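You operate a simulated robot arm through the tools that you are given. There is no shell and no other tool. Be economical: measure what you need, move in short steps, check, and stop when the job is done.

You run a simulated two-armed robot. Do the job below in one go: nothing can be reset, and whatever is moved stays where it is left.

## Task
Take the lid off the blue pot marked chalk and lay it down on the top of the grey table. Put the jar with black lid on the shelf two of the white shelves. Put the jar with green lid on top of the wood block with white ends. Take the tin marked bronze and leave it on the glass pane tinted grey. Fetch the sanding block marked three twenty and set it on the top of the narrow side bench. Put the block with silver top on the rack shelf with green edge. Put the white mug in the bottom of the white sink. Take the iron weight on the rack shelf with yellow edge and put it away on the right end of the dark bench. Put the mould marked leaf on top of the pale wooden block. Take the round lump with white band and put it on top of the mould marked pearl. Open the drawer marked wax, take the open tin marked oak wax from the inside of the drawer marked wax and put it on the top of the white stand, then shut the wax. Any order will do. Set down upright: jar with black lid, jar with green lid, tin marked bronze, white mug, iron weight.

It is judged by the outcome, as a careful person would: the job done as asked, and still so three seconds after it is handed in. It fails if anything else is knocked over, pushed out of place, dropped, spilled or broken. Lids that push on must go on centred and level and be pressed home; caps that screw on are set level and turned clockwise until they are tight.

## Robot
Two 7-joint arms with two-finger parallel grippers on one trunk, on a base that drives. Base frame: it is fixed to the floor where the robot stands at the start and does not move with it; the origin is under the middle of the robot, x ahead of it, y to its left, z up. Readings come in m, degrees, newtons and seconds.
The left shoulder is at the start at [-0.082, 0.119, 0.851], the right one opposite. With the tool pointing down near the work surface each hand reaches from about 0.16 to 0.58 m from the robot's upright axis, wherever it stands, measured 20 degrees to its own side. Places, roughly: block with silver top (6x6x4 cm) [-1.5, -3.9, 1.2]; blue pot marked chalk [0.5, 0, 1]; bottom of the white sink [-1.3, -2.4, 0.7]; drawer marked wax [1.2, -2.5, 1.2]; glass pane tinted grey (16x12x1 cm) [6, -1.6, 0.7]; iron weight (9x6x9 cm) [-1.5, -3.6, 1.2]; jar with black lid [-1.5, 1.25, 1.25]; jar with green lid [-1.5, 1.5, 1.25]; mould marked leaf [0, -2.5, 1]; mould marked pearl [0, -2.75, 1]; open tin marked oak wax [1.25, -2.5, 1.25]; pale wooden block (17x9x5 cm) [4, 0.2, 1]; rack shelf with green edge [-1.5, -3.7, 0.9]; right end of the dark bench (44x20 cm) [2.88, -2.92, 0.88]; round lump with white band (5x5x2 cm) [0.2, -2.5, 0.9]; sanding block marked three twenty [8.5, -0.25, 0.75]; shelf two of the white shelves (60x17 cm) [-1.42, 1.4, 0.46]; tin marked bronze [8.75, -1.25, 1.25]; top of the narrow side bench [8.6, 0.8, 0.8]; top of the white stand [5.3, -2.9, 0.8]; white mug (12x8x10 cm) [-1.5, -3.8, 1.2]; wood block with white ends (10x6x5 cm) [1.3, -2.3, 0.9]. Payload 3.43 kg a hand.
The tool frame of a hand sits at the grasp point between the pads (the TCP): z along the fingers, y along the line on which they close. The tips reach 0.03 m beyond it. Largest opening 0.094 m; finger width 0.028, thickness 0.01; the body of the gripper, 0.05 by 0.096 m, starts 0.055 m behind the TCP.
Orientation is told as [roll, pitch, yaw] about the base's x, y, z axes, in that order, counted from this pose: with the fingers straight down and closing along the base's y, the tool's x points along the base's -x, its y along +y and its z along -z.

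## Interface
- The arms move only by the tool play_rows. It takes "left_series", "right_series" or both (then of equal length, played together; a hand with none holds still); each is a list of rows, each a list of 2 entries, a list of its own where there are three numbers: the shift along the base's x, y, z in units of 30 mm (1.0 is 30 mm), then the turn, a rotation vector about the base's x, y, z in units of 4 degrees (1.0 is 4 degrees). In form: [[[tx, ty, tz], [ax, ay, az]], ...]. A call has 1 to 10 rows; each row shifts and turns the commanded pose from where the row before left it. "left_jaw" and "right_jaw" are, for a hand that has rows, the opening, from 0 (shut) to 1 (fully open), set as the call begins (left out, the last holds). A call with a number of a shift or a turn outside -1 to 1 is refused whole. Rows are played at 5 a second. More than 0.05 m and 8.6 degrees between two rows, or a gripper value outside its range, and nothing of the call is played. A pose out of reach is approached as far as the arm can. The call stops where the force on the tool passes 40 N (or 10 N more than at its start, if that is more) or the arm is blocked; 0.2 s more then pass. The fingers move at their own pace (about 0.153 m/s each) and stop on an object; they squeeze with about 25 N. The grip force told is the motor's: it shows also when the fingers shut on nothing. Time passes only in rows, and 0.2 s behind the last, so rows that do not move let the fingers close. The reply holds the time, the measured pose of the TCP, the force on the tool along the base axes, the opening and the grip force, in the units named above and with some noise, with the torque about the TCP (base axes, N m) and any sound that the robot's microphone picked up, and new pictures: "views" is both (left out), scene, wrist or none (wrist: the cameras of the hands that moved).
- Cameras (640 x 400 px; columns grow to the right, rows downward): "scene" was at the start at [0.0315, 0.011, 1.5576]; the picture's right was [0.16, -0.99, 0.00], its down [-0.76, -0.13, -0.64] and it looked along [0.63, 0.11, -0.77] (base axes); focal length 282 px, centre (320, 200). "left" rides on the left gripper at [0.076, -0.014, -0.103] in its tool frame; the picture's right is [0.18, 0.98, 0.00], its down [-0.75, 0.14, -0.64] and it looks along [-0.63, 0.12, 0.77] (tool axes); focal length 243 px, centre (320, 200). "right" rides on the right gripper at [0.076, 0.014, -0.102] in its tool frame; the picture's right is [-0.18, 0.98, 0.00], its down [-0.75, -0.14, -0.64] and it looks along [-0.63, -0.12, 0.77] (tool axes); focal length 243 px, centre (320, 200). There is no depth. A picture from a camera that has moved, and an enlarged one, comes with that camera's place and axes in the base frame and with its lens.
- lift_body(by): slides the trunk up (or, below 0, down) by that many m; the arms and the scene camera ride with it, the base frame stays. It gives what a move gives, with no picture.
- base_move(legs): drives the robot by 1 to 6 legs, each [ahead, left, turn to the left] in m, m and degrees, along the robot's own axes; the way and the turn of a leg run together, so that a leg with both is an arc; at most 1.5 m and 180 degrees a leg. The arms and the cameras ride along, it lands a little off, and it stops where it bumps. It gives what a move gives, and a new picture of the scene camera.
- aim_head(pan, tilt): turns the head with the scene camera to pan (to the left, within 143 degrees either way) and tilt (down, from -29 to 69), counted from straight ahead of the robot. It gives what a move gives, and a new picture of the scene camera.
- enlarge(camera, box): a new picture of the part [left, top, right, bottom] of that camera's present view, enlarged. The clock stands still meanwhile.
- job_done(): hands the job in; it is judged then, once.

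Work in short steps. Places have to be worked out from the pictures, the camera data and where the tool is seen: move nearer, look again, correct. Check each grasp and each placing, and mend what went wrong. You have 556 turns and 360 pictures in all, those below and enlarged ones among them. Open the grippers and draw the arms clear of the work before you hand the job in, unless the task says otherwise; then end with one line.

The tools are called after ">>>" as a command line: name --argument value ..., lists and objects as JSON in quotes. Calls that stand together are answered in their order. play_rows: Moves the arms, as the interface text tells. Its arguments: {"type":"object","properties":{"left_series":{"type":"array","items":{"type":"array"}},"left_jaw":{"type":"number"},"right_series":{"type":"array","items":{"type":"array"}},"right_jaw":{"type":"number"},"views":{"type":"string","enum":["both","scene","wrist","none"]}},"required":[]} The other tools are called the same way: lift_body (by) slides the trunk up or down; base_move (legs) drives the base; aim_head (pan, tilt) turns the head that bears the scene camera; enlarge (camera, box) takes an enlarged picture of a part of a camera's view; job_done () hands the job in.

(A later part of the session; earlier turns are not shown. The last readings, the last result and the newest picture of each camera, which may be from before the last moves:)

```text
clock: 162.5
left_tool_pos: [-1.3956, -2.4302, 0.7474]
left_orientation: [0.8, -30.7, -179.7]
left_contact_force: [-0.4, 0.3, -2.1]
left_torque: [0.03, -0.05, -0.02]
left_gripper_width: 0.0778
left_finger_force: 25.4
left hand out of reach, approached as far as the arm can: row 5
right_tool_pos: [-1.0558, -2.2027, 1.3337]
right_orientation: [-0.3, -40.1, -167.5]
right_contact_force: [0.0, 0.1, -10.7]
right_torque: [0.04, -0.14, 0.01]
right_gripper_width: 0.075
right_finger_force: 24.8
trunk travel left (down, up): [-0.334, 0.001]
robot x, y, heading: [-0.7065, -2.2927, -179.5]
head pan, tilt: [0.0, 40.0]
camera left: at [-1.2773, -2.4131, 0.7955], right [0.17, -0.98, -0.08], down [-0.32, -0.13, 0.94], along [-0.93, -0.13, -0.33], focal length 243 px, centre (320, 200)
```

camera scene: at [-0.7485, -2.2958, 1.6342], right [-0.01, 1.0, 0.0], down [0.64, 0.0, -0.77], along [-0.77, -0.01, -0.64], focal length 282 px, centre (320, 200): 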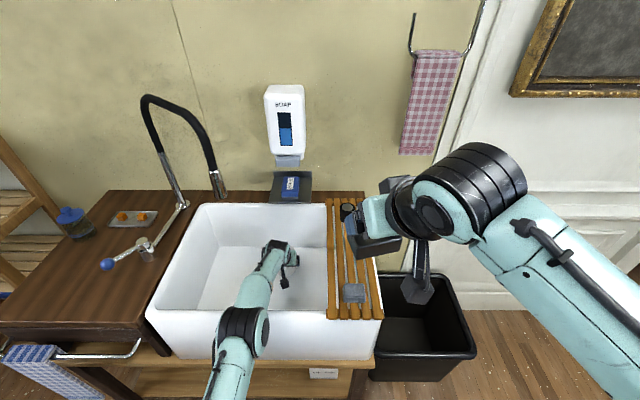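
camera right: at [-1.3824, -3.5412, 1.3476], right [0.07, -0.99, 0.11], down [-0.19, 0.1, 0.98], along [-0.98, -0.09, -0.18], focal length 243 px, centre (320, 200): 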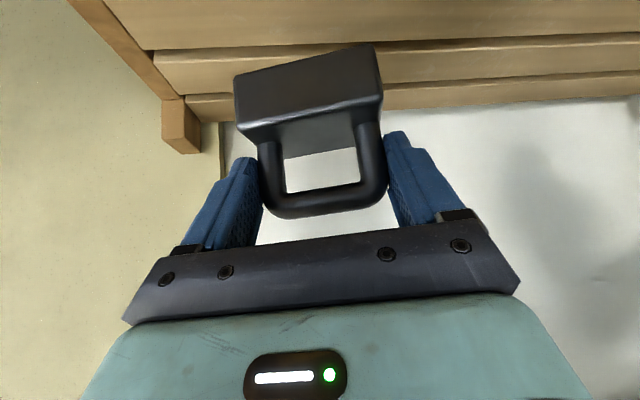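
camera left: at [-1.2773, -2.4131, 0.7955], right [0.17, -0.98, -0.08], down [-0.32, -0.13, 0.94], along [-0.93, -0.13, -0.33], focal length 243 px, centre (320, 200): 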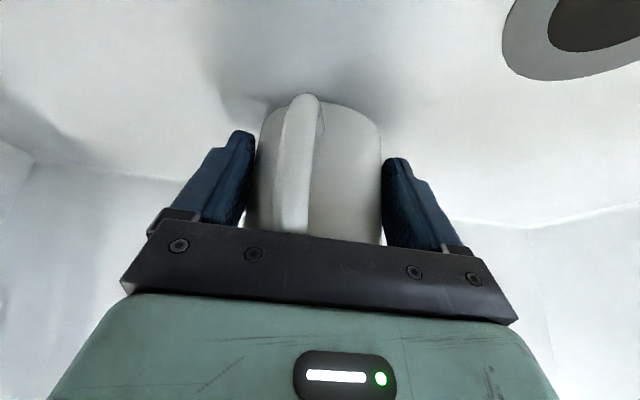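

The mug touches the floor and slides in the grip, so it is standing on the basin floor. I open the jaws slowly.

>>> play_rows --left_series '[[[0, 0, 0], [0, 0, 0]], [[0, 0, 0], [0, 0, 0]], [[0, 0, 0], [0, 0, 0]]]' --left_jaw 1 --views "wrist"

```text
clock: 163.3
left_tool_pos: [-1.3954, -2.4305, 0.7478]
left_orientation: [0.7, -30.9, -179.6]
left_contact_force: [0.8, 0.2, 0.4]
left_torque: [0.02, 0.02, -0.02]
left_gripper_width: 0.0942
left_finger_force: 0.0
right_tool_pos: [-1.0561, -2.2018, 1.3341]
right_orientation: [-0.4, -40.0, -167.4]
right_contact_force: [-0.3, 0.1, -10.6]
right_torque: [0.05, -0.11, 0.0]
right_gripper_width: 0.0752
right_finger_force: 25.2
trunk travel left (down, up): [-0.334, 0.001]
robot x, y, heading: [-0.7074, -2.2958, -179.6]
head pan, tilt: [0.0, 40.0]
camera left: at [-1.2776, -2.4133, 0.7957], right [0.17, -0.98, -0.08], down [-0.32, -0.13, 0.94], along [-0.93, -0.14, -0.33], focal length 243 px, centre (320, 200)
```

left: 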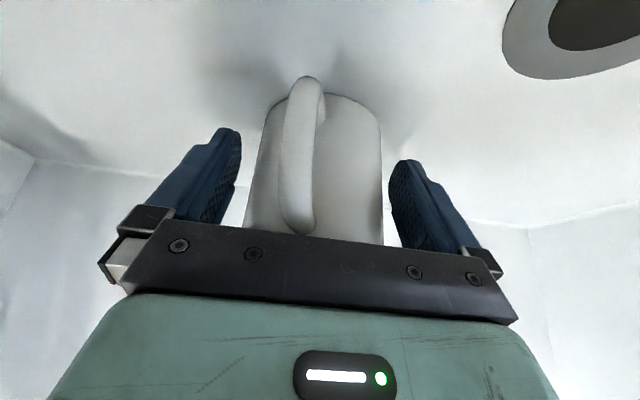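

Mug settled upright. I withdraw up and back.

>>> play_rows --left_series '[[[0.2, 0, 0.3], [0, 0, 0]], [[0.3, 0, 0.6], [0, 0, 0]], [[0.3, 0, 1], [0, 0, 0]], [[0.3, 0, 1], [0, 0, 0]], [[0.3, 0, 1], [0, 0, 0]], [[0.3, 0, 1], [0, 0, 0]], [[0.5, 0, 1], [0, 0, 0]], [[0.8, 0, 1], [0, 0, 0]], [[0.8, 0, 1], [0, 0, 0]], [[0.8, 0, 1], [0, 0, 0]]]' --views "both"

```text
clock: 165.5
left_tool_pos: [-1.394, -2.4204, 1.001]
left_orientation: [0.8, -29.4, -179.7]
left_contact_force: [0.8, -0.3, 0.3]
left_torque: [-0.02, 0.0, -0.02]
left_gripper_width: 0.0943
left_finger_force: 0.1
left hand out of reach, approached as far as the arm can: row 1, 2, 3, 4, 5, 6, 7, 8, 9, 10
right_tool_pos: [-1.0565, -2.2047, 1.3327]
right_orientation: [-0.4, -40.0, -167.4]
right_contact_force: [1.4, -0.2, -11.1]
right_torque: [-0.02, -0.14, -0.01]
right_gripper_width: 0.0751
right_finger_force: 25.0
trunk travel left (down, up): [-0.334, 0.001]
robot x, y, heading: [-0.7098, -2.2953, -179.4]
head pan, tilt: [0.0, 40.0]
camera scene: at [-0.7478, -2.2957, 1.6343], right [-0.01, 1.0, 0.0], down [0.64, 0.0, -0.77], along [-0.77, -0.01, -0.64], focal length 282 px, centre (320, 200)
camera left: at [-1.2764, -2.4032, 1.0519], right [0.17, -0.98, -0.08], down [-0.34, -0.13, 0.93], along [-0.92, -0.13, -0.36], focal length 243 px, centre (320, 200)
```

scene: 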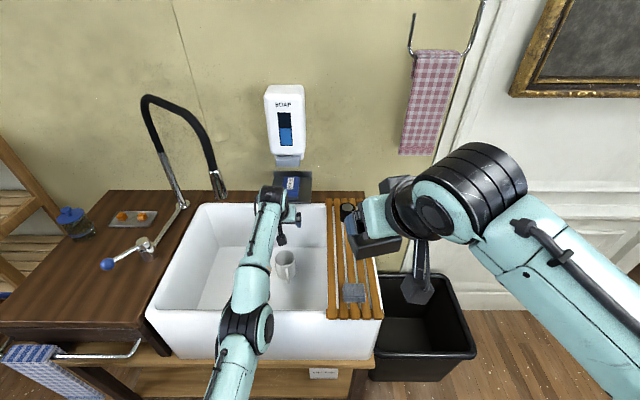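
left: 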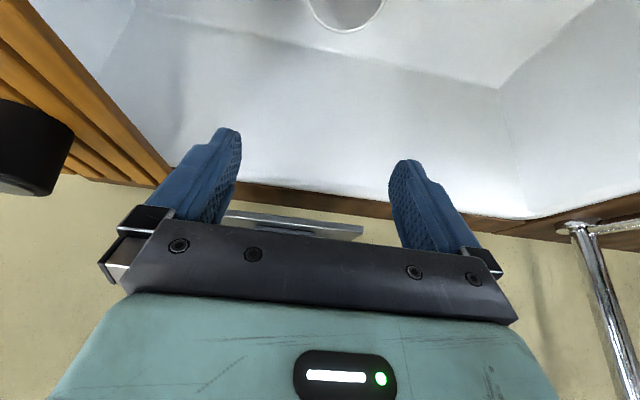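

Mug stands upright in the sink. The elbow is straight again; I pull back strongly and to the left to fold it.

>>> play_rows --left_series '[[[0.8, -0.5, 0.8], [0, 0, 0]], [[0.8, -0.5, 0.8], [0, 0, 0]], [[0.8, -0.5, 0.8], [0, 0, 0]], [[0.8, -0.3, 0.8], [0, 0, 0]], [[0.8, 0, 0.8], [0, 0, 0]], [[0.8, 0, 0.8], [0, 0, 0]], [[0, 0, 0], [0, 0, 0]]]' --views "scene"

```text
clock: 167.1
left_tool_pos: [-1.3336, -2.4715, 1.1754]
left_orientation: [0.8, -29.4, -179.8]
left_contact_force: [-0.6, 0.3, 0.7]
left_torque: [-0.01, 0.02, 0.0]
left_gripper_width: 0.0939
left_finger_force: 0.1
left hand out of reach, approached as far as the arm can: row 1, 2, 3, 4, 5, 6
right_tool_pos: [-1.0572, -2.205, 1.3334]
right_orientation: [-0.4, -39.9, -167.4]
right_contact_force: [0.5, -0.3, -10.8]
right_torque: [0.02, -0.11, 0.01]
right_gripper_width: 0.0753
right_finger_force: 24.9
trunk travel left (down, up): [-0.334, 0.001]
robot x, y, heading: [-0.707, -2.2926, -179.6]
head pan, tilt: [0.0, 40.0]
camera scene: at [-0.7485, -2.2958, 1.6342], right [-0.01, 1.0, 0.0], down [0.64, 0.0, -0.77], along [-0.77, -0.01, -0.64], focal length 282 px, centre (320, 200)
```

scene: 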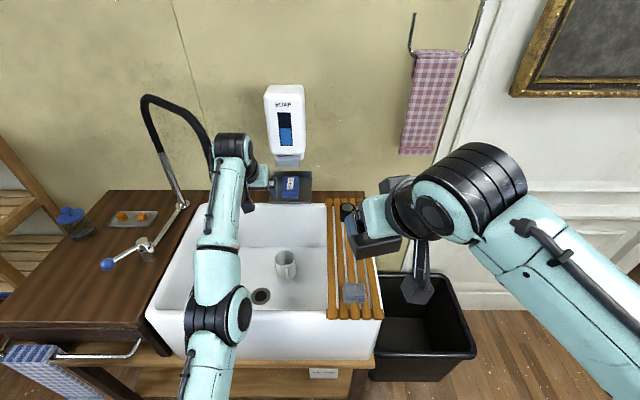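

I back the base off 0.25 m to get clear of the tap before folding the arm.

>>> base_move --legs '[[-0.25, 0, 0]]'

>>> play_rows --left_series '[[[0.8, -0.5, 0.8], [0, 0, 0]], [[0.8, -0.5, 0.8], [0, 0, 0]], [[0.8, -0.5, 0.8], [0, 0, 0]], [[0.8, -0.3, 0.5], [0, 0, 0]], [[0.8, -0.3, 0], [0, 0, 0]], [[0.8, 0, 0], [0, 0, 0]], [[0, 0, 0], [0, 0, 0]]]' --views "scene"

```text
clock: 169.0
left_tool_pos: [-1.0799, -2.4712, 1.1744]
left_orientation: [0.9, -29.4, -179.6]
left_contact_force: [-0.3, -0.1, 0.1]
left_torque: [-0.03, -0.02, 0.01]
left_gripper_width: 0.0938
left_finger_force: 0.0
right_tool_pos: [-0.8045, -2.2039, 1.3329]
right_orientation: [-0.4, -39.9, -167.2]
right_contact_force: [-0.3, -0.4, -10.5]
right_torque: [0.02, -0.14, 0.01]
right_gripper_width: 0.0749
right_finger_force: 25.2
trunk travel left (down, up): [-0.334, 0.001]
robot x, y, heading: [-0.4529, -2.2902, -179.4]
head pan, tilt: [0.0, 40.0]
camera scene: at [-0.4949, -2.2938, 1.6344], right [-0.01, 1.0, 0.0], down [0.64, 0.01, -0.77], along [-0.77, -0.01, -0.64], focal length 282 px, centre (320, 200)
```

scene: 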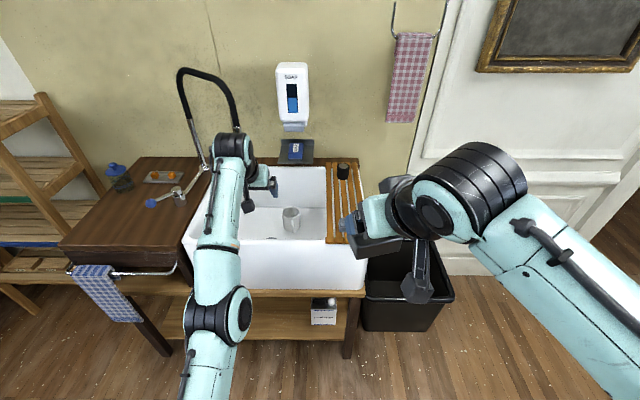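

```text
clock: 170.6
left_tool_pos: [-0.9841, -2.5369, 1.3033]
left_orientation: [0.8, -29.3, -179.6]
left_contact_force: [0.1, -0.4, -0.4]
left_torque: [0.0, 0.0, 0.01]
left_gripper_width: 0.0942
left_finger_force: 0.1
left hand out of reach, approached as far as the arm can: row 1, 2, 3, 4, 5, 6
right_tool_pos: [-0.8032, -2.2033, 1.3334]
right_orientation: [-0.4, -40.0, -167.2]
right_contact_force: [0.3, -0.1, -10.3]
right_torque: [0.05, -0.11, 0.01]
right_gripper_width: 0.0752
right_finger_force: 25.2
trunk travel left (down, up): [-0.334, 0.001]
robot x, y, heading: [-0.4523, -2.2939, -179.4]
head pan, tilt: [0.0, 40.0]
camera scene: at [-0.4943, -2.2938, 1.6342], right [-0.01, 1.0, 0.0], down [0.64, 0.01, -0.77], along [-0.77, -0.01, -0.64], focal length 282 px, centre (320, 200)
```

scene: 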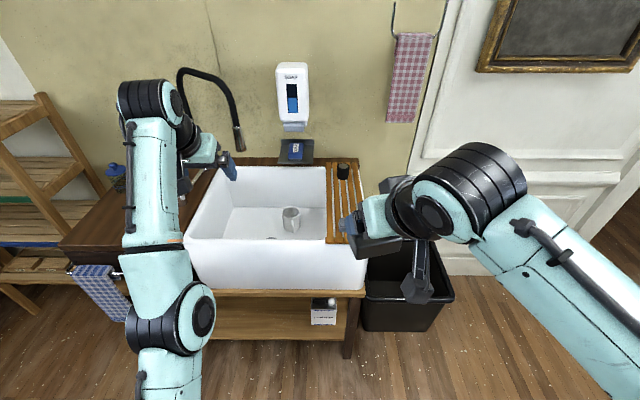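

Still folding; I continue pulling back with the tool turning back to vertical.

>>> play_rows --left_series '[[[0.9, -0.4, 0.3], [0, 0, 0]], [[0.9, -0.4, 0.3], [0, 0, 0]], [[0.9, -0.2, 0], [0, 0, 0]], [[0.9, 0, 0], [0, -0.9, 0]], [[0.9, 0, 0], [0, -0.9, 0]], [[0.9, 0, 0], [0, -0.9, 0]], [[0, 0, 0], [0, -0.9, 0]], [[0, 0, 0], [0, -0.9, 0]], [[0, 0, 0], [0, -0.9, 0]], [[0, 0, 0], [0, -0.9, 0]]]' --views "scene"

```text
clock: 172.8
left_tool_pos: [-0.8635, -2.5751, 1.3515]
left_orientation: [1.3, -16.8, 179.8]
left_contact_force: [0.5, 0.4, 0.3]
left_torque: [-0.02, 0.0, 0.02]
left_gripper_width: 0.0938
left_finger_force: 0.0
left hand out of reach, approached as far as the arm can: row 1, 2, 3, 4, 5, 7, 8, 9, 10
right_tool_pos: [-0.8036, -2.204, 1.3323]
right_orientation: [-0.4, -39.9, -167.2]
right_contact_force: [-0.6, 0.3, -9.8]
right_torque: [0.02, -0.12, -0.03]
right_gripper_width: 0.0752
right_finger_force: 24.8
trunk travel left (down, up): [-0.334, 0.001]
robot x, y, heading: [-0.4532, -2.2968, -179.7]
head pan, tilt: [0.0, 40.0]
camera scene: at [-0.4943, -2.294, 1.6342], right [-0.01, 1.0, 0.0], down [0.64, 0.01, -0.77], along [-0.77, -0.01, -0.64], focal length 282 px, centre (320, 200)
```

scene: 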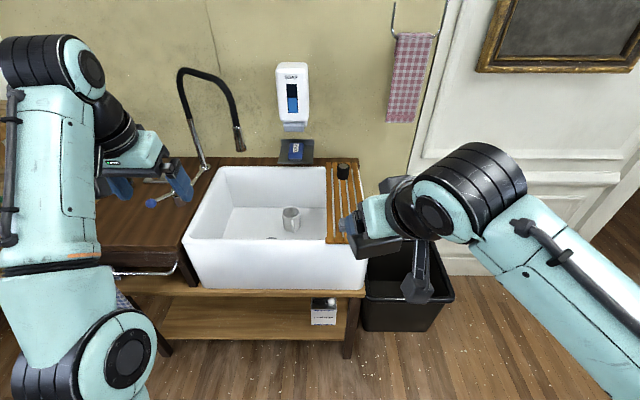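

Now I lower it into the stow pose in front of the left shoulder.

>>> play_rows --left_series '[[[0.5, 0, -0.8], [0, 0, 0]], [[0.5, 0, -0.8], [0, 0, 0]], [[0.5, 0.3, -0.8], [0, 0, 0]], [[0.5, 0.3, -0.8], [0, 0, 0]], [[0.5, 0.3, -0.8], [0, 0, 0]], [[0, 0, -0.6], [0, 0, 0]], [[0, 0, 0], [0, 0, 0]]]' --views "none"

```text
clock: 174.4
left_tool_pos: [-0.7883, -2.5486, 1.2115]
left_orientation: [1.3, -16.8, 179.9]
left_contact_force: [-0.8, 0.6, 0.7]
left_torque: [-0.01, 0.01, 0.0]
left_gripper_width: 0.0936
left_finger_force: 0.0
right_tool_pos: [-0.8039, -2.2032, 1.3324]
right_orientation: [-0.4, -39.9, -167.2]
right_contact_force: [0.5, -0.6, -10.6]
right_torque: [0.05, -0.16, 0.0]
right_gripper_width: 0.075
right_finger_force: 25.4
trunk travel left (down, up): [-0.334, 0.001]
robot x, y, heading: [-0.4517, -2.291, -179.5]
head pan, tilt: [0.0, 40.0]
```

Free. I set the left tool vertical, then turn around at x≈-0.6 to face the mould bench (+x).

>>> play_rows --left_series '[[[0, 0, 0], [0, -1, 0]], [[0, 0, 0], [0, -1, 0]], [[0, 0, 0], [0, -1, 0]], [[0, 0, 0], [-0.3, -1, 0]], [[0.5, 0, 0], [0, 0, 0]]]' --views "none"

>>> base_move --legs '[[0.15, 0, 0], [0, 0, 180]]'

>>> aim_head --pan 0 --tilt 35

```text
clock: 175.6
left_tool_pos: [-0.7719, -2.5487, 1.212]
left_orientation: [2.5, -0.7, 179.8]
left_contact_force: [-0.5, 0.6, 0.2]
left_torque: [0.0, 0.02, 0.0]
left_gripper_width: 0.0942
left_finger_force: 0.0
right_tool_pos: [-0.8029, -2.204, 1.333]
right_orientation: [-0.4, -39.9, -167.2]
right_contact_force: [0.9, -0.1, -10.2]
right_torque: [0.02, -0.12, 0.03]
right_gripper_width: 0.0751
right_finger_force: 24.8
trunk travel left (down, up): [-0.334, 0.001]
robot x, y, heading: [-0.4513, -2.2931, -179.3]
head pan, tilt: [0.0, 40.0]
```

```text
clock: 184.2
left_tool_pos: [-0.2715, -2.0503, 1.2112]
left_orientation: [2.4, -0.7, -2.6]
left_contact_force: [-0.1, 0.4, -0.2]
left_torque: [0.01, -0.03, -0.02]
left_gripper_width: 0.0937
left_finger_force: 0.1
right_tool_pos: [-0.2547, -2.3969, 1.3336]
right_orientation: [-0.4, -39.9, 10.3]
right_contact_force: [0.2, 0.2, -10.8]
right_torque: [-0.03, 0.14, 0.01]
right_gripper_width: 0.0752
right_finger_force: 24.8
trunk travel left (down, up): [-0.334, 0.001]
robot x, y, heading: [-0.604, -2.292, -1.9]
head pan, tilt: [0.0, 40.0]
camera scene: at [-0.5622, -2.2964, 1.6342], right [-0.03, -1.0, 0.0], down [-0.64, 0.02, -0.77], along [0.77, -0.03, -0.64], focal length 282 px, centre (320, 200)
```

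scene: 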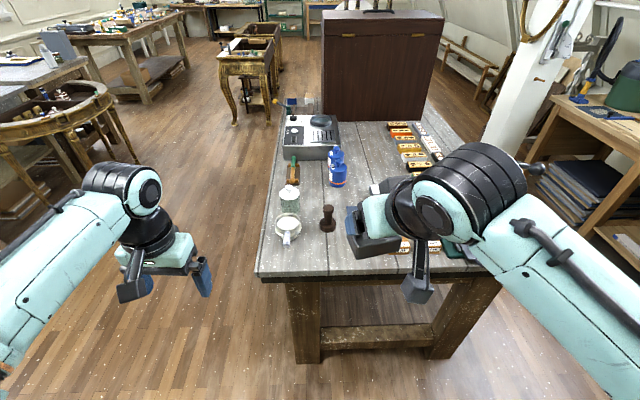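

```text
clock: 184.9
left_tool_pos: [-0.2709, -2.0509, 1.212]
left_orientation: [2.4, -0.7, -2.5]
left_contact_force: [-0.7, 0.5, 0.6]
left_torque: [0.01, -0.01, -0.01]
left_gripper_width: 0.0941
left_finger_force: 0.2
right_tool_pos: [-0.2559, -2.3968, 1.3331]
right_orientation: [-0.4, -39.9, 10.4]
right_contact_force: [-1.0, -0.6, -10.2]
right_torque: [-0.04, 0.12, -0.01]
right_gripper_width: 0.0752
right_finger_force: 25.2
trunk travel left (down, up): [-0.334, 0.001]
robot x, y, heading: [-0.5998, -2.2912, -2.1]
head pan, tilt: [0.0, 35.0]
camera scene: at [-0.5591, -2.2964, 1.6418], right [-0.03, -1.0, 0.0], down [-0.57, 0.02, -0.82], along [0.82, -0.03, -0.57], focal length 282 px, centre (320, 200)
```

scene: 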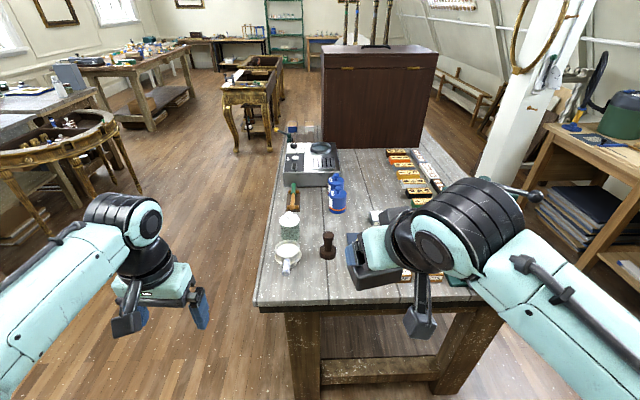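

I slide right to be in front of the moulds.

>>> base_move --legs '[[0, -0.42, 2]]'

>>> aim_head --pan 5 --tilt 45

>>> enlarge --camera "scene" --box '[220, 90, 420, 215]'

```text
clock: 189.0
left_tool_pos: [-0.2857, -2.4539, 1.2116]
left_orientation: [2.4, -0.9, -1.0]
left_contact_force: [0.6, 0.2, 0.0]
left_torque: [-0.02, -0.03, 0.02]
left_gripper_width: 0.0941
left_finger_force: 0.1
right_tool_pos: [-0.2601, -2.7987, 1.3335]
right_orientation: [-0.5, -39.9, 12.1]
right_contact_force: [0.9, 0.5, -10.2]
right_torque: [-0.06, 0.16, 0.0]
right_gripper_width: 0.075
right_finger_force: 24.8
trunk travel left (down, up): [-0.334, 0.001]
robot x, y, heading: [-0.6076, -2.7074, -0.3]
head pan, tilt: [0.0, 35.0]
camera scene: at [-0.5664, -2.7078, 1.6418], right [0.0, -1.0, 0.0], down [-0.57, 0.0, -0.82], along [0.82, 0.0, -0.57], focal length 282 px, centre (320, 200)
```

scene: 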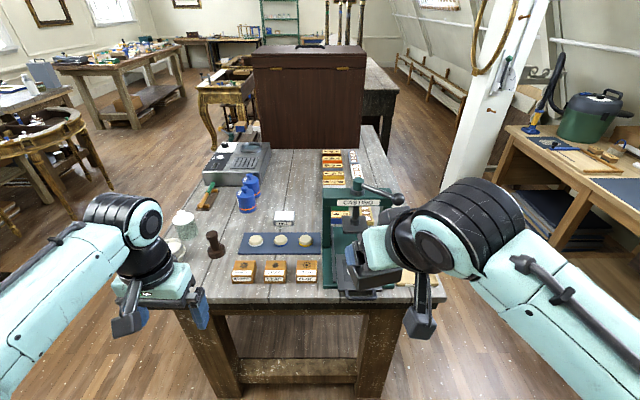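

```text
clock: 189.8
left_tool_pos: [-0.2873, -2.4537, 1.212]
left_orientation: [2.4, -0.8, -0.8]
left_contact_force: [-0.8, -0.1, -0.7]
left_torque: [0.03, -0.02, 0.01]
left_gripper_width: 0.0939
left_finger_force: 0.1
right_tool_pos: [-0.2597, -2.7996, 1.3329]
right_orientation: [-0.4, -39.8, 12.0]
right_contact_force: [0.3, 0.1, -10.2]
right_torque: [-0.08, 0.18, 0.02]
right_gripper_width: 0.0748
right_finger_force: 24.7
trunk travel left (down, up): [-0.334, 0.001]
robot x, y, heading: [-0.6096, -2.7085, -0.4]
head pan, tilt: [5.0, 45.0]
camera scene: at [-0.5734, -2.7009, 1.627], right [0.08, -1.0, 0.0], down [-0.7, -0.06, -0.71], along [0.7, 0.06, -0.71], focal length 282 px, centre (320, 200)
```

scene: 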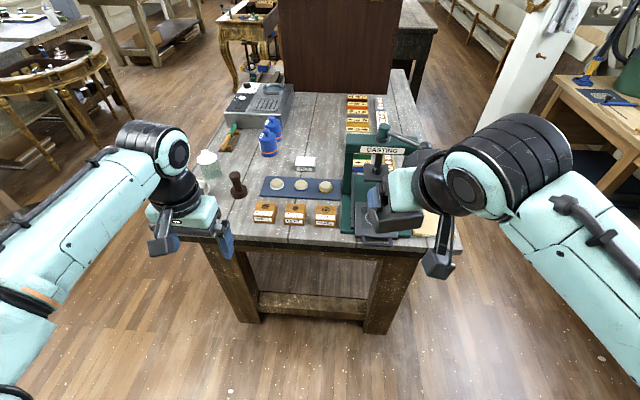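

```text
3.20 times, centred on (320, 152) of scene
camera zoom: at [-0.5734, -2.7009, 1.627], right [0.08, -1.0, 0.0], down [-0.7, -0.06, -0.71], along [0.7, 0.06, -0.71], focal length 901 px, centre (320, 352)
```

zoom: 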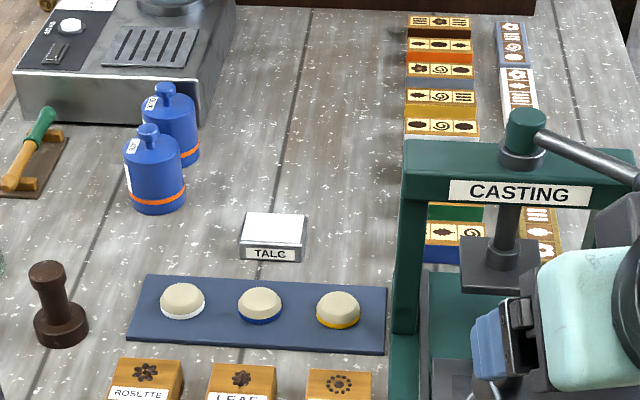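

Identified: moulds ROSETTE / LEAF / PEARL and the lump with white band at ≈(0.21,-2.47). I pull the weight back a bit for clearance from the press and drive ahead 0.24 m.

>>> play_rows --right_series '[[[-0.9, -0.3, 0.2], [0, 0, 0]], [[-0.9, -0.3, 0.2], [0, 0, 0]], [[-0.9, -0.3, 0.2], [0, 0, 0]], [[0, 0, 0], [0, 0, 0]]]' --views "none"

>>> base_move --legs '[[0.24, 0, 0]]'

```text
clock: 190.8
left_tool_pos: [-0.287, -2.4522, 1.2118]
left_orientation: [2.4, -0.9, -0.8]
left_contact_force: [0.8, -0.3, 0.2]
left_torque: [-0.01, 0.03, 0.04]
left_gripper_width: 0.0939
left_finger_force: 0.1
right_tool_pos: [-0.3411, -2.8262, 1.35]
right_orientation: [-0.4, -39.8, 12.0]
right_contact_force: [0.6, 0.2, -9.9]
right_torque: [-0.02, 0.11, 0.0]
right_gripper_width: 0.0751
right_finger_force: 25.4
trunk travel left (down, up): [-0.334, 0.001]
robot x, y, heading: [-0.6108, -2.7044, -0.2]
head pan, tilt: [5.0, 45.0]
```

```text
clock: 192.5
left_tool_pos: [-0.0481, -2.4542, 1.2114]
left_orientation: [2.4, -0.7, -0.8]
left_contact_force: [-0.6, -0.1, 0.0]
left_torque: [0.01, 0.0, -0.01]
left_gripper_width: 0.0942
left_finger_force: 0.1
right_tool_pos: [-0.1015, -2.8264, 1.3488]
right_orientation: [-0.4, -39.8, 12.2]
right_contact_force: [-0.5, -0.9, -10.8]
right_torque: [-0.05, 0.18, -0.02]
right_gripper_width: 0.075
right_finger_force: 25.5
trunk travel left (down, up): [-0.334, 0.001]
robot x, y, heading: [-0.371, -2.7076, 0.1]
head pan, tilt: [5.0, 45.0]
camera scene: at [-0.3347, -2.7012, 1.6268], right [0.09, -1.0, 0.0], down [-0.7, -0.06, -0.71], along [0.7, 0.06, -0.71], focal length 282 px, centre (320, 200)
```

scene: 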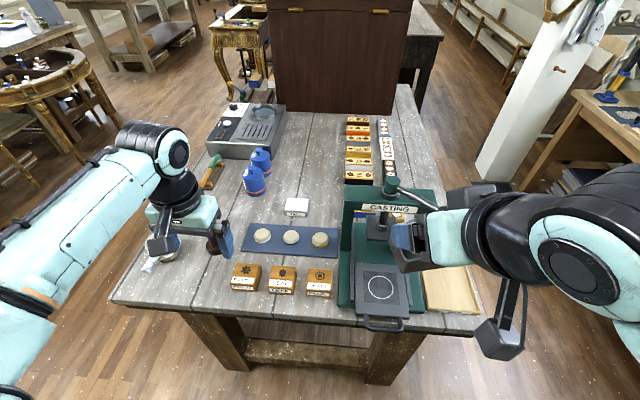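

Lump at ≈(0.171,-2.481), top z≈0.943. I move the left hand above it to z 1.06.

>>> play_rows --left_series '[[[0.9, -0.1, 0], [-0.6, 0.2, 0]], [[0.9, -0.1, -0.5], [0, 0, 0]], [[0.9, -0.1, -0.7], [0, 0, 0]], [[0.9, -0.1, -0.7], [0, 0, 0]], [[0.9, -0.1, -0.7], [0, 0, 0]], [[0.9, -0.1, -0.7], [0, 0, 0]], [[0.9, -0.1, -0.7], [0, 0, 0]], [[0.9, -0.1, -0.7], [0, 0, 0]], [[0, 0, 0], [0, 0, 0]]]' --left_jaw 0.8 --views "both"

```text
clock: 194.5
left_tool_pos: [0.1687, -2.4761, 1.0702]
left_orientation: [-0.1, -0.1, -0.8]
left_contact_force: [-0.8, 0.1, -0.1]
left_torque: [0.03, -0.03, 0.03]
left_gripper_width: 0.0754
left_finger_force: 0.1
right_tool_pos: [-0.1015, -2.826, 1.3497]
right_orientation: [-0.5, -39.8, 12.2]
right_contact_force: [-0.3, -0.2, -9.8]
right_torque: [-0.04, 0.19, 0.03]
right_gripper_width: 0.0752
right_finger_force: 25.0
trunk travel left (down, up): [-0.334, 0.001]
robot x, y, heading: [-0.3693, -2.7051, -0.0]
head pan, tilt: [5.0, 45.0]
camera scene: at [-0.3346, -2.7011, 1.627], right [0.09, -1.0, 0.0], down [-0.7, -0.06, -0.71], along [0.7, 0.06, -0.71], focal length 282 px, centre (320, 200)
camera left: at [0.0933, -2.4889, 1.1723], right [-0.17, 0.99, 0.0], down [0.75, 0.13, 0.64], along [0.63, 0.11, -0.77], focal length 243 px, centre (320, 200)
```

scene: 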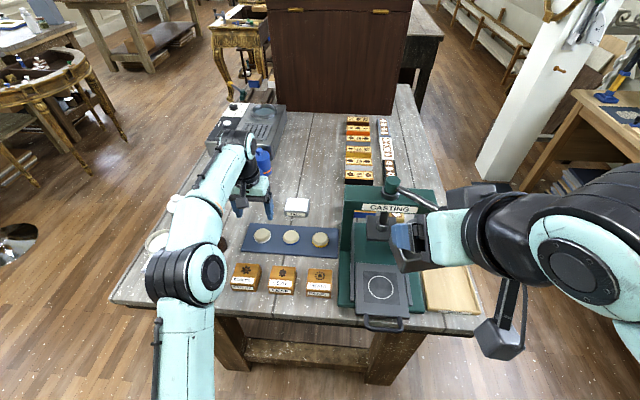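
left: 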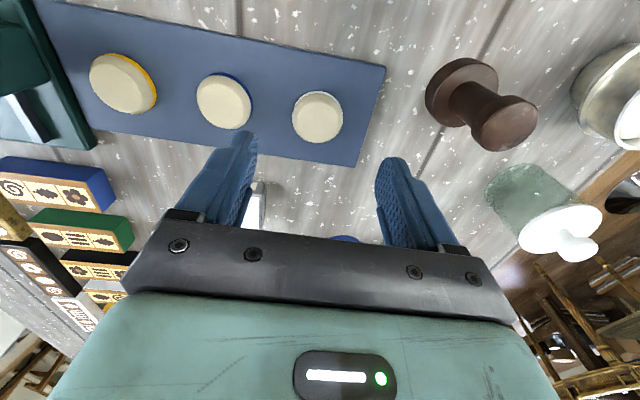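

Lump at ≈(0.179,-2.477). I lower to z≈0.995 and check.

>>> play_rows --left_series '[[[0.15, 0, -0.9], [0, 0, 0]], [[0.15, 0, -0.9], [0, 0, 0]], [[0, 0, -0.7], [0, 0, 0]], [[0, 0, 0], [0, 0, 0]]]' --views "wrist"

```text
clock: 195.5
left_tool_pos: [0.1777, -2.4751, 0.9974]
left_orientation: [-0.1, 0.0, -0.7]
left_contact_force: [0.9, -0.3, 0.6]
left_torque: [-0.01, -0.02, 0.04]
left_gripper_width: 0.0753
left_finger_force: 0.2
right_tool_pos: [-0.1007, -2.8248, 1.3496]
right_orientation: [-0.4, -39.7, 12.2]
right_contact_force: [0.3, 0.6, -9.5]
right_torque: [-0.05, 0.12, -0.01]
right_gripper_width: 0.0752
right_finger_force: 25.0
trunk travel left (down, up): [-0.334, 0.001]
robot x, y, heading: [-0.3754, -2.7103, 0.1]
head pan, tilt: [5.0, 45.0]
camera left: at [0.1018, -2.4892, 1.099], right [-0.17, 0.99, 0.0], down [0.75, 0.13, 0.64], along [0.63, 0.11, -0.77], focal length 243 px, centre (320, 200)
```

left: 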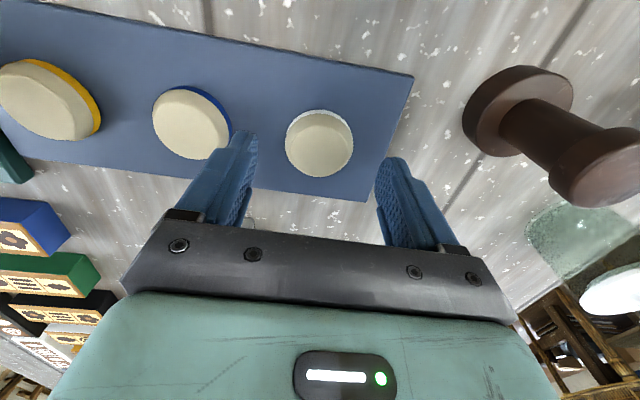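

Lump centre (0.183,-2.476), top 0.935. I go down to TCP z≈0.948 and close.

>>> play_rows --left_series '[[[0.18, 0, -0.6], [0, 0, 0]], [[0, 0, -0.6], [0, 0, 0]], [[0, 0, -0.35], [0, 0, 0]], [[0, 0, 0], [0, 0, 0]]]' --views "none"

>>> play_rows --left_series '[[[0, 0, 0], [0, 0, 0]], [[0, 0, 0], [0, 0, 0]], [[0, 0, 0], [0, 0, 0]]]' --left_jaw 0 --views "wrist"

```text
clock: 196.7
left_tool_pos: [0.1831, -2.4781, 0.9581]
left_orientation: [0.0, -0.8, -0.7]
left_contact_force: [-8.8, 0.4, 15.2]
left_torque: [0.16, 0.46, 0.16]
left_gripper_width: 0.0748
left_finger_force: 0.0
right_tool_pos: [-0.1032, -2.827, 1.3482]
right_orientation: [-0.4, -39.5, 12.2]
right_contact_force: [-0.3, -0.6, -9.5]
right_torque: [0.01, 0.14, -0.02]
right_gripper_width: 0.075
right_finger_force: 24.5
trunk travel left (down, up): [-0.334, 0.001]
robot x, y, heading: [-0.3698, -2.7058, 0.2]
head pan, tilt: [5.0, 45.0]
stopped in row 4 (left hand): the force on the tool passed its limit at 41 N (the readings are from after the stop); the commanded pose is now the measured one
```

```text
clock: 197.5
left_tool_pos: [0.1844, -2.4786, 0.9574]
left_orientation: [0.0, -0.9, -0.8]
left_contact_force: [-1.2, -0.6, 25.5]
left_torque: [-0.07, 0.36, 0.02]
left_gripper_width: 0.0486
left_finger_force: 25.1
right_tool_pos: [-0.1031, -2.8264, 1.35]
right_orientation: [-0.4, -39.9, 12.1]
right_contact_force: [0.4, 0.1, -9.9]
right_torque: [-0.08, 0.16, -0.02]
right_gripper_width: 0.0751
right_finger_force: 25.2
trunk travel left (down, up): [-0.334, 0.001]
robot x, y, heading: [-0.3744, -2.7028, 0.2]
head pan, tilt: [5.0, 45.0]
camera left: at [0.1073, -2.4905, 1.0589], right [-0.17, 0.99, 0.0], down [0.75, 0.13, 0.65], along [0.64, 0.11, -0.76], focal length 243 px, centre (320, 200)
```

left: 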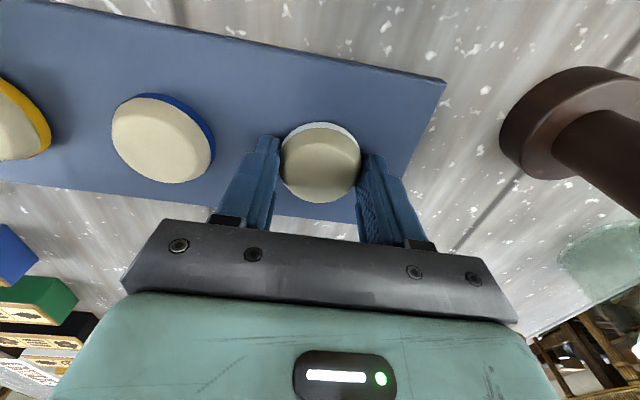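

Lump gripped (49 mm). I lift and carry it toward the pearl mould (≈(0.05,-2.665)).

>>> play_rows --left_series '[[[0, 0, 0.5], [0, 0, 0]], [[0, 0, 0.9], [0, 0, 0]], [[0, 0, 0.9], [0, 0, 0]], [[-0.5, -0.6, 0.9], [0, 0, 0]], [[-0.8, -0.9, 0.7], [0, 0, 0]], [[-0.8, -0.9, 0], [0, 0, 0]], [[-0.8, -0.9, 0], [0, 0, 0]], [[-0.8, -0.9, 0], [0, 0, 0]], [[-0.8, -0.9, 0], [0, 0, 0]], [[0, -0.9, 0], [0, 0, 0]]]' --views "both"

```text
clock: 199.7
left_tool_pos: [0.0474, -2.6603, 1.0702]
left_orientation: [0.0, -0.6, -0.7]
left_contact_force: [0.3, -0.2, -0.7]
left_torque: [-0.07, 0.03, 0.02]
left_gripper_width: 0.0485
left_finger_force: 25.5
right_tool_pos: [-0.1007, -2.8266, 1.3491]
right_orientation: [-0.4, -39.8, 12.1]
right_contact_force: [-0.3, -0.6, -10.1]
right_torque: [-0.04, 0.14, -0.01]
right_gripper_width: 0.0748
right_finger_force: 24.8
trunk travel left (down, up): [-0.334, 0.001]
robot x, y, heading: [-0.3723, -2.7062, -0.3]
head pan, tilt: [5.0, 45.0]
camera scene: at [-0.3334, -2.7021, 1.627], right [0.09, -1.0, 0.0], down [-0.7, -0.06, -0.71], along [0.7, 0.06, -0.71], focal length 282 px, centre (320, 200)
camera left: at [-0.0279, -2.6723, 1.1712], right [-0.17, 0.99, 0.0], down [0.75, 0.13, 0.65], along [0.64, 0.11, -0.76], focal length 243 px, centre (320, 200)
```

scene: 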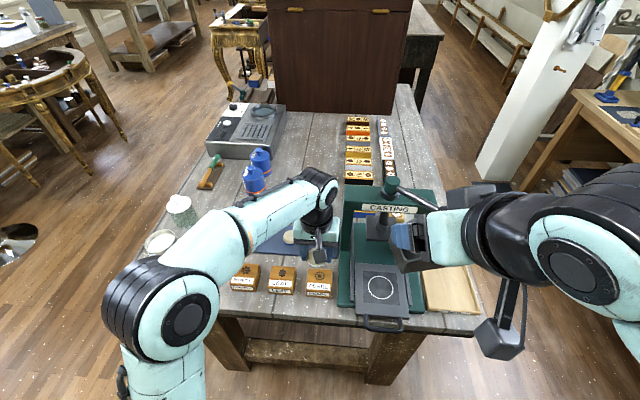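
left: 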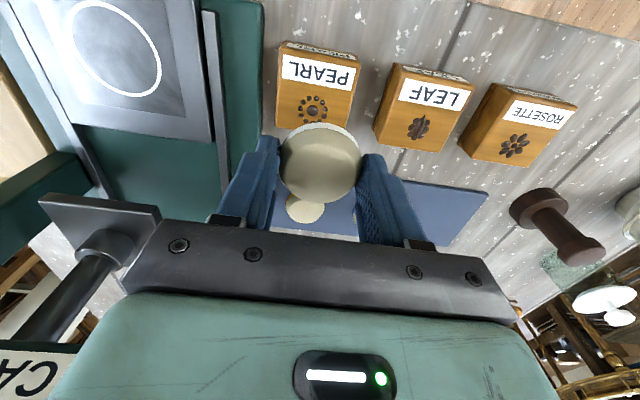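

I enlarge the wrist view to see the mould's top face.

>>> enlarge --camera "left" --box '[250, 20, 410, 120]'

>>> enlarge --camera "scene" --box '[220, 250, 348, 330]'

```text
4.00 times, centred on (330, 70) of left
camera zoom: at [-0.0279, -2.6723, 1.1712], right [-0.17, 0.99, 0.0], down [0.75, 0.13, 0.65], along [0.64, 0.11, -0.76], focal length 970 px, centre (280, 720)
```

zoom: 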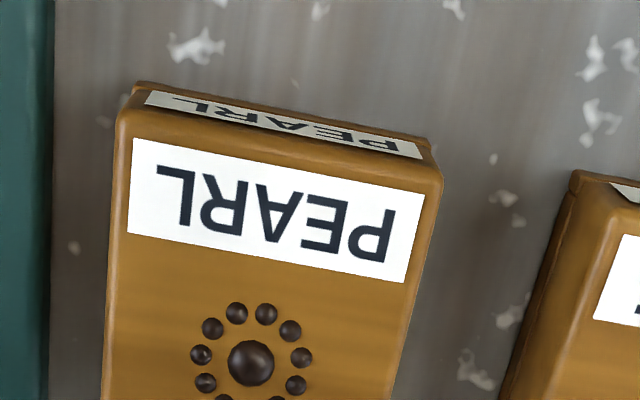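

```text
5.00 times, centred on (284, 290) of scene
camera zoom: at [-0.3334, -2.7021, 1.627], right [0.09, -1.0, 0.0], down [-0.7, -0.06, -0.71], along [0.7, 0.06, -0.71], focal length 1408 px, centre (500, -250)
```

zoom: 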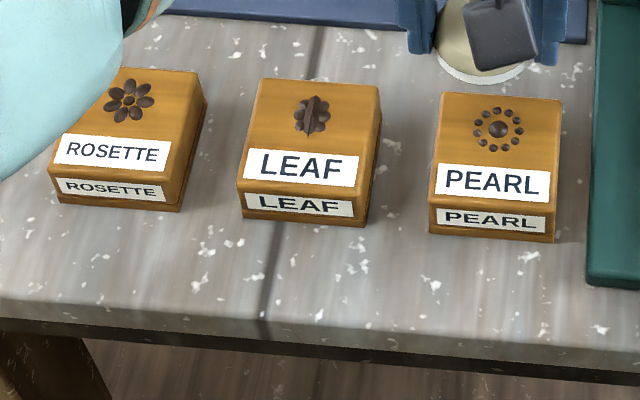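

Pearl top centre ≈(0.038,-2.668), top z≈0.95. I align and lower.

>>> play_rows --left_series '[[[-0.25, -0.2, -0.5], [0, 0.15, 0]], [[0, 0, -0.8], [0, 0, 0]], [[0, 0, -0.6], [0, 0, 0]], [[0, 0, -0.25], [0, 0, 0]], [[0, 0, -0.12], [0, 0, 0]], [[0, 0, -0.12], [0, 0, 0]], [[0, 0, -0.12], [0, 0, 0]], [[0, 0, -0.12], [0, 0, 0]]]' --views "wrist"

```text
clock: 201.5
left_tool_pos: [0.0426, -2.6617, 0.9916]
left_orientation: [-0.1, 0.0, -0.7]
left_contact_force: [-0.7, 0.3, -0.5]
left_torque: [-0.01, 0.0, 0.01]
left_gripper_width: 0.0486
left_finger_force: 25.6
right_tool_pos: [-0.1001, -2.8266, 1.3505]
right_orientation: [-0.4, -39.8, 12.2]
right_contact_force: [-0.4, -0.2, -10.2]
right_torque: [0.0, 0.13, 0.02]
right_gripper_width: 0.0746
right_finger_force: 25.2
trunk travel left (down, up): [-0.334, 0.001]
robot x, y, heading: [-0.3697, -2.7062, 0.1]
head pan, tilt: [5.0, 45.0]
camera left: at [-0.0332, -2.6749, 1.0945], right [-0.17, 0.99, 0.0], down [0.76, 0.13, 0.64], along [0.63, 0.11, -0.77], focal length 243 px, centre (320, 200)
```

left: 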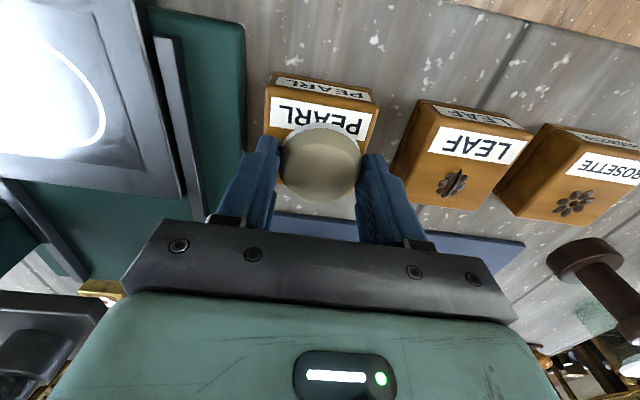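

Well aligned within a few mm. I shift 4 mm and continue to touch.

>>> play_rows --left_series '[[[0, -0.13, -0.12], [0, 0, 0]], [[0, 0, -0.12], [0, 0, 0]], [[0, 0, -0.12], [0, 0, 0]], [[0, 0, -0.12], [0, 0, 0]], [[0, 0, -0.1], [0, 0, 0]], [[0, 0, -0.1], [0, 0, 0]], [[0, 0, -0.1], [0, 0, 0]]]' --views "none"

```text
clock: 202.5
left_tool_pos: [0.0423, -2.6669, 0.9849]
left_orientation: [-0.2, -0.5, -0.8]
left_contact_force: [-8.1, 2.1, 16.7]
left_torque: [0.38, 0.33, 0.08]
left_gripper_width: 0.0487
left_finger_force: 25.4
right_tool_pos: [-0.1026, -2.826, 1.3487]
right_orientation: [-0.5, -39.5, 12.3]
right_contact_force: [1.2, -0.3, -10.1]
right_torque: [-0.02, 0.14, -0.01]
right_gripper_width: 0.0748
right_finger_force: 25.2
trunk travel left (down, up): [-0.334, 0.001]
robot x, y, heading: [-0.3713, -2.7074, 0.0]
head pan, tilt: [5.0, 45.0]
stopped in row 5 (left hand): the force on the tool passed its limit at 44 N (the readings are from after the stop); the commanded pose is now the measured one
```

Contact at z 0.985 (mould top ≈0.954). I open partly and rise.

>>> play_rows --left_series '[[[0, 0, 0], [0, 0, 0]], [[0, 0, 0], [0, 0, 0]]]' --left_jaw 0.65 --views "none"

>>> play_rows --left_series '[[[0, 0, 0.5], [0, 0, 0]], [[0, 0, 1], [0, 0, 0]], [[0, 0.1, 1], [0, 0, 0]], [[0, 0.5, 0.5], [0, 0, 0]], [[0, 0, 0], [0, 0, 0]]]' --views "both"

```text
clock: 203.1
left_tool_pos: [0.0431, -2.6693, 0.9858]
left_orientation: [-0.2, -0.7, -0.8]
left_contact_force: [-4.5, -4.2, 26.8]
left_torque: [0.69, 0.35, 0.08]
left_gripper_width: 0.058
left_finger_force: 0.1
right_tool_pos: [-0.1039, -2.8261, 1.3504]
right_orientation: [-0.4, -39.8, 12.2]
right_contact_force: [0.6, -0.9, -10.6]
right_torque: [0.01, 0.14, -0.01]
right_gripper_width: 0.0751
right_finger_force: 25.1
trunk travel left (down, up): [-0.334, 0.001]
robot x, y, heading: [-0.3691, -2.7106, -0.0]
head pan, tilt: [5.0, 45.0]
```

```text
clock: 204.3
left_tool_pos: [0.0443, -2.6489, 1.0727]
left_orientation: [-0.1, -0.3, -0.8]
left_contact_force: [-0.9, 0.5, 0.7]
left_torque: [0.0, -0.01, -0.02]
left_gripper_width: 0.0613
left_finger_force: 0.1
right_tool_pos: [-0.1007, -2.8263, 1.3499]
right_orientation: [-0.4, -39.7, 12.2]
right_contact_force: [0.3, 0.3, -10.4]
right_torque: [0.0, 0.17, -0.01]
right_gripper_width: 0.075
right_finger_force: 25.0
trunk travel left (down, up): [-0.334, 0.001]
robot x, y, heading: [-0.37, -2.7031, -0.2]
head pan, tilt: [5.0, 45.0]
camera scene: at [-0.334, -2.7015, 1.627], right [0.09, -1.0, 0.0], down [-0.7, -0.06, -0.71], along [0.7, 0.06, -0.71], focal length 282 px, centre (320, 200)
camera left: at [-0.0326, -2.6625, 1.1735], right [-0.17, 0.99, 0.0], down [0.75, 0.13, 0.65], along [0.64, 0.11, -0.76], focal length 243 px, centre (320, 200)
```

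scene: 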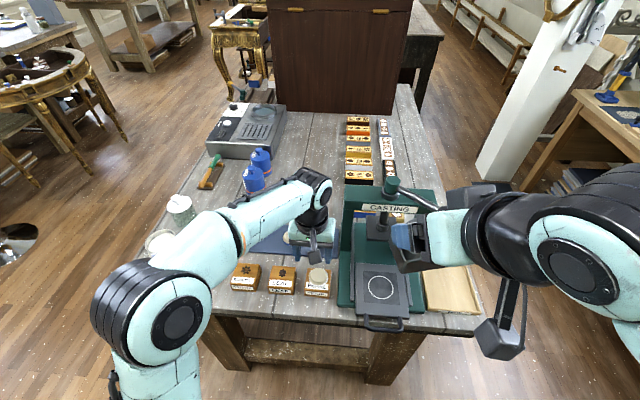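
left: 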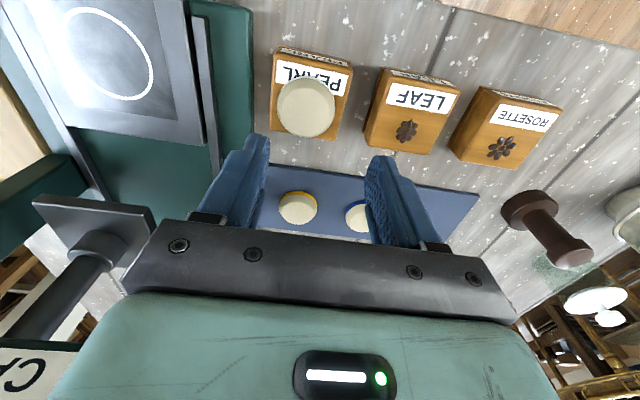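

Lump is centred on the pearl mould. Next, the leaf mould at ≈(0.036,-2.568): move over and check.

>>> play_rows --left_series '[[[-0.2, 0.9, 0], [0, 0, 0]], [[0, 0.9, 0], [0, 0, 0]], [[0, 0.9, -0.5], [0, 0, 0]], [[0, 0, -0.8], [0, 0, 0]], [[0, 0, 0], [0, 0, 0]]]' --left_jaw 0.87 --views "wrist"

```text
clock: 205.5
left_tool_pos: [0.0382, -2.5665, 1.0347]
left_orientation: [-0.3, -0.4, -0.7]
left_contact_force: [0.4, -0.2, -0.6]
left_torque: [0.01, -0.02, 0.0]
left_gripper_width: 0.0818
left_finger_force: 0.1
right_tool_pos: [-0.1008, -2.8256, 1.35]
right_orientation: [-0.4, -39.8, 12.3]
right_contact_force: [-0.1, -0.3, -10.2]
right_torque: [-0.05, 0.17, -0.02]
right_gripper_width: 0.0748
right_finger_force: 24.5
trunk travel left (down, up): [-0.334, 0.001]
robot x, y, heading: [-0.3723, -2.7086, -0.1]
head pan, tilt: [5.0, 45.0]
camera left: at [-0.0388, -2.579, 1.1363], right [-0.17, 0.99, 0.0], down [0.75, 0.13, 0.65], along [0.64, 0.11, -0.76], focal length 243 px, centre (320, 200)
```

left: 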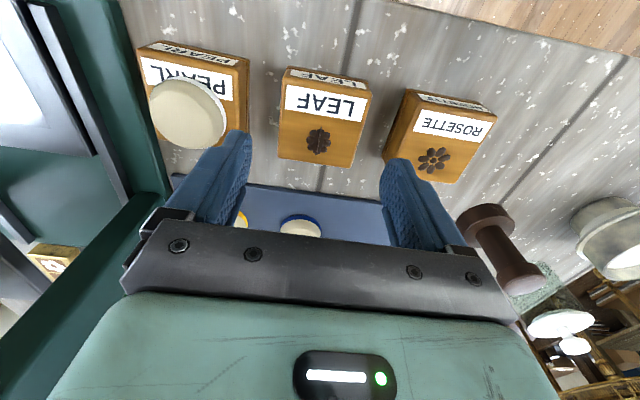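

Aligned. Down to z≈0.957 and close.

>>> play_rows --left_series '[[[0, 0.07, -0.8], [0, 0, 0]], [[0, 0, -0.8], [0, 0, 0]], [[0, 0, -0.6], [0, 0, 0]], [[0, 0, -0.3], [0, 0, 0]], [[0, 0, 0], [0, 0, 0]]]' --views "none"

>>> play_rows --left_series '[[[0, 0, 0], [0, 0, 0]], [[0, 0, 0], [0, 0, 0]], [[0, 0, 0], [0, 0, 0]]]' --left_jaw 0 --views "wrist"

```text
clock: 206.7
left_tool_pos: [0.0382, -2.5661, 0.9614]
left_orientation: [-0.2, -0.5, -0.8]
left_contact_force: [-0.4, -0.1, 0.8]
left_torque: [-0.02, 0.02, 0.0]
left_gripper_width: 0.0818
left_finger_force: 0.0
right_tool_pos: [-0.1007, -2.8261, 1.3492]
right_orientation: [-0.4, -39.8, 12.3]
right_contact_force: [-0.2, -0.3, -9.3]
right_torque: [-0.04, 0.16, 0.0]
right_gripper_width: 0.0748
right_finger_force: 25.2
trunk travel left (down, up): [-0.334, 0.001]
robot x, y, heading: [-0.3687, -2.7061, -0.1]
head pan, tilt: [5.0, 45.0]
```

```text
clock: 207.5
left_tool_pos: [0.0377, -2.5672, 0.9614]
left_orientation: [-0.2, -0.3, -0.8]
left_contact_force: [0.6, 0.1, 0.0]
left_torque: [0.05, 0.03, 0.0]
left_gripper_width: 0.0652
left_finger_force: 25.0
right_tool_pos: [-0.1007, -2.8271, 1.3501]
right_orientation: [-0.5, -39.9, 12.3]
right_contact_force: [-0.1, -0.6, -10.4]
right_torque: [-0.03, 0.15, -0.01]
right_gripper_width: 0.0754
right_finger_force: 25.3
trunk travel left (down, up): [-0.334, 0.001]
robot x, y, heading: [-0.3736, -2.7079, -0.1]
head pan, tilt: [5.0, 45.0]
camera left: at [-0.038, -2.5797, 1.0626], right [-0.17, 0.99, 0.0], down [0.75, 0.13, 0.65], along [0.64, 0.11, -0.76], focal length 243 px, centre (320, 200)
```

left: 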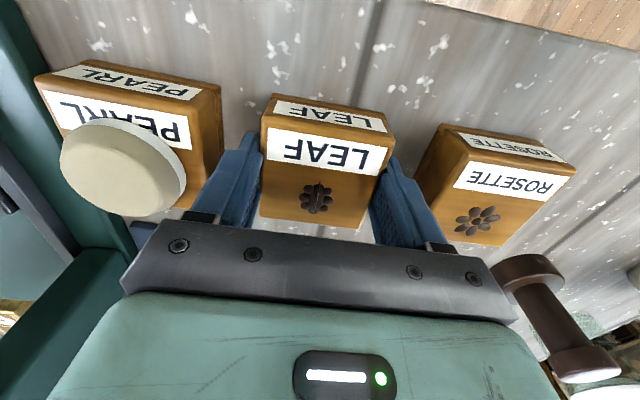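

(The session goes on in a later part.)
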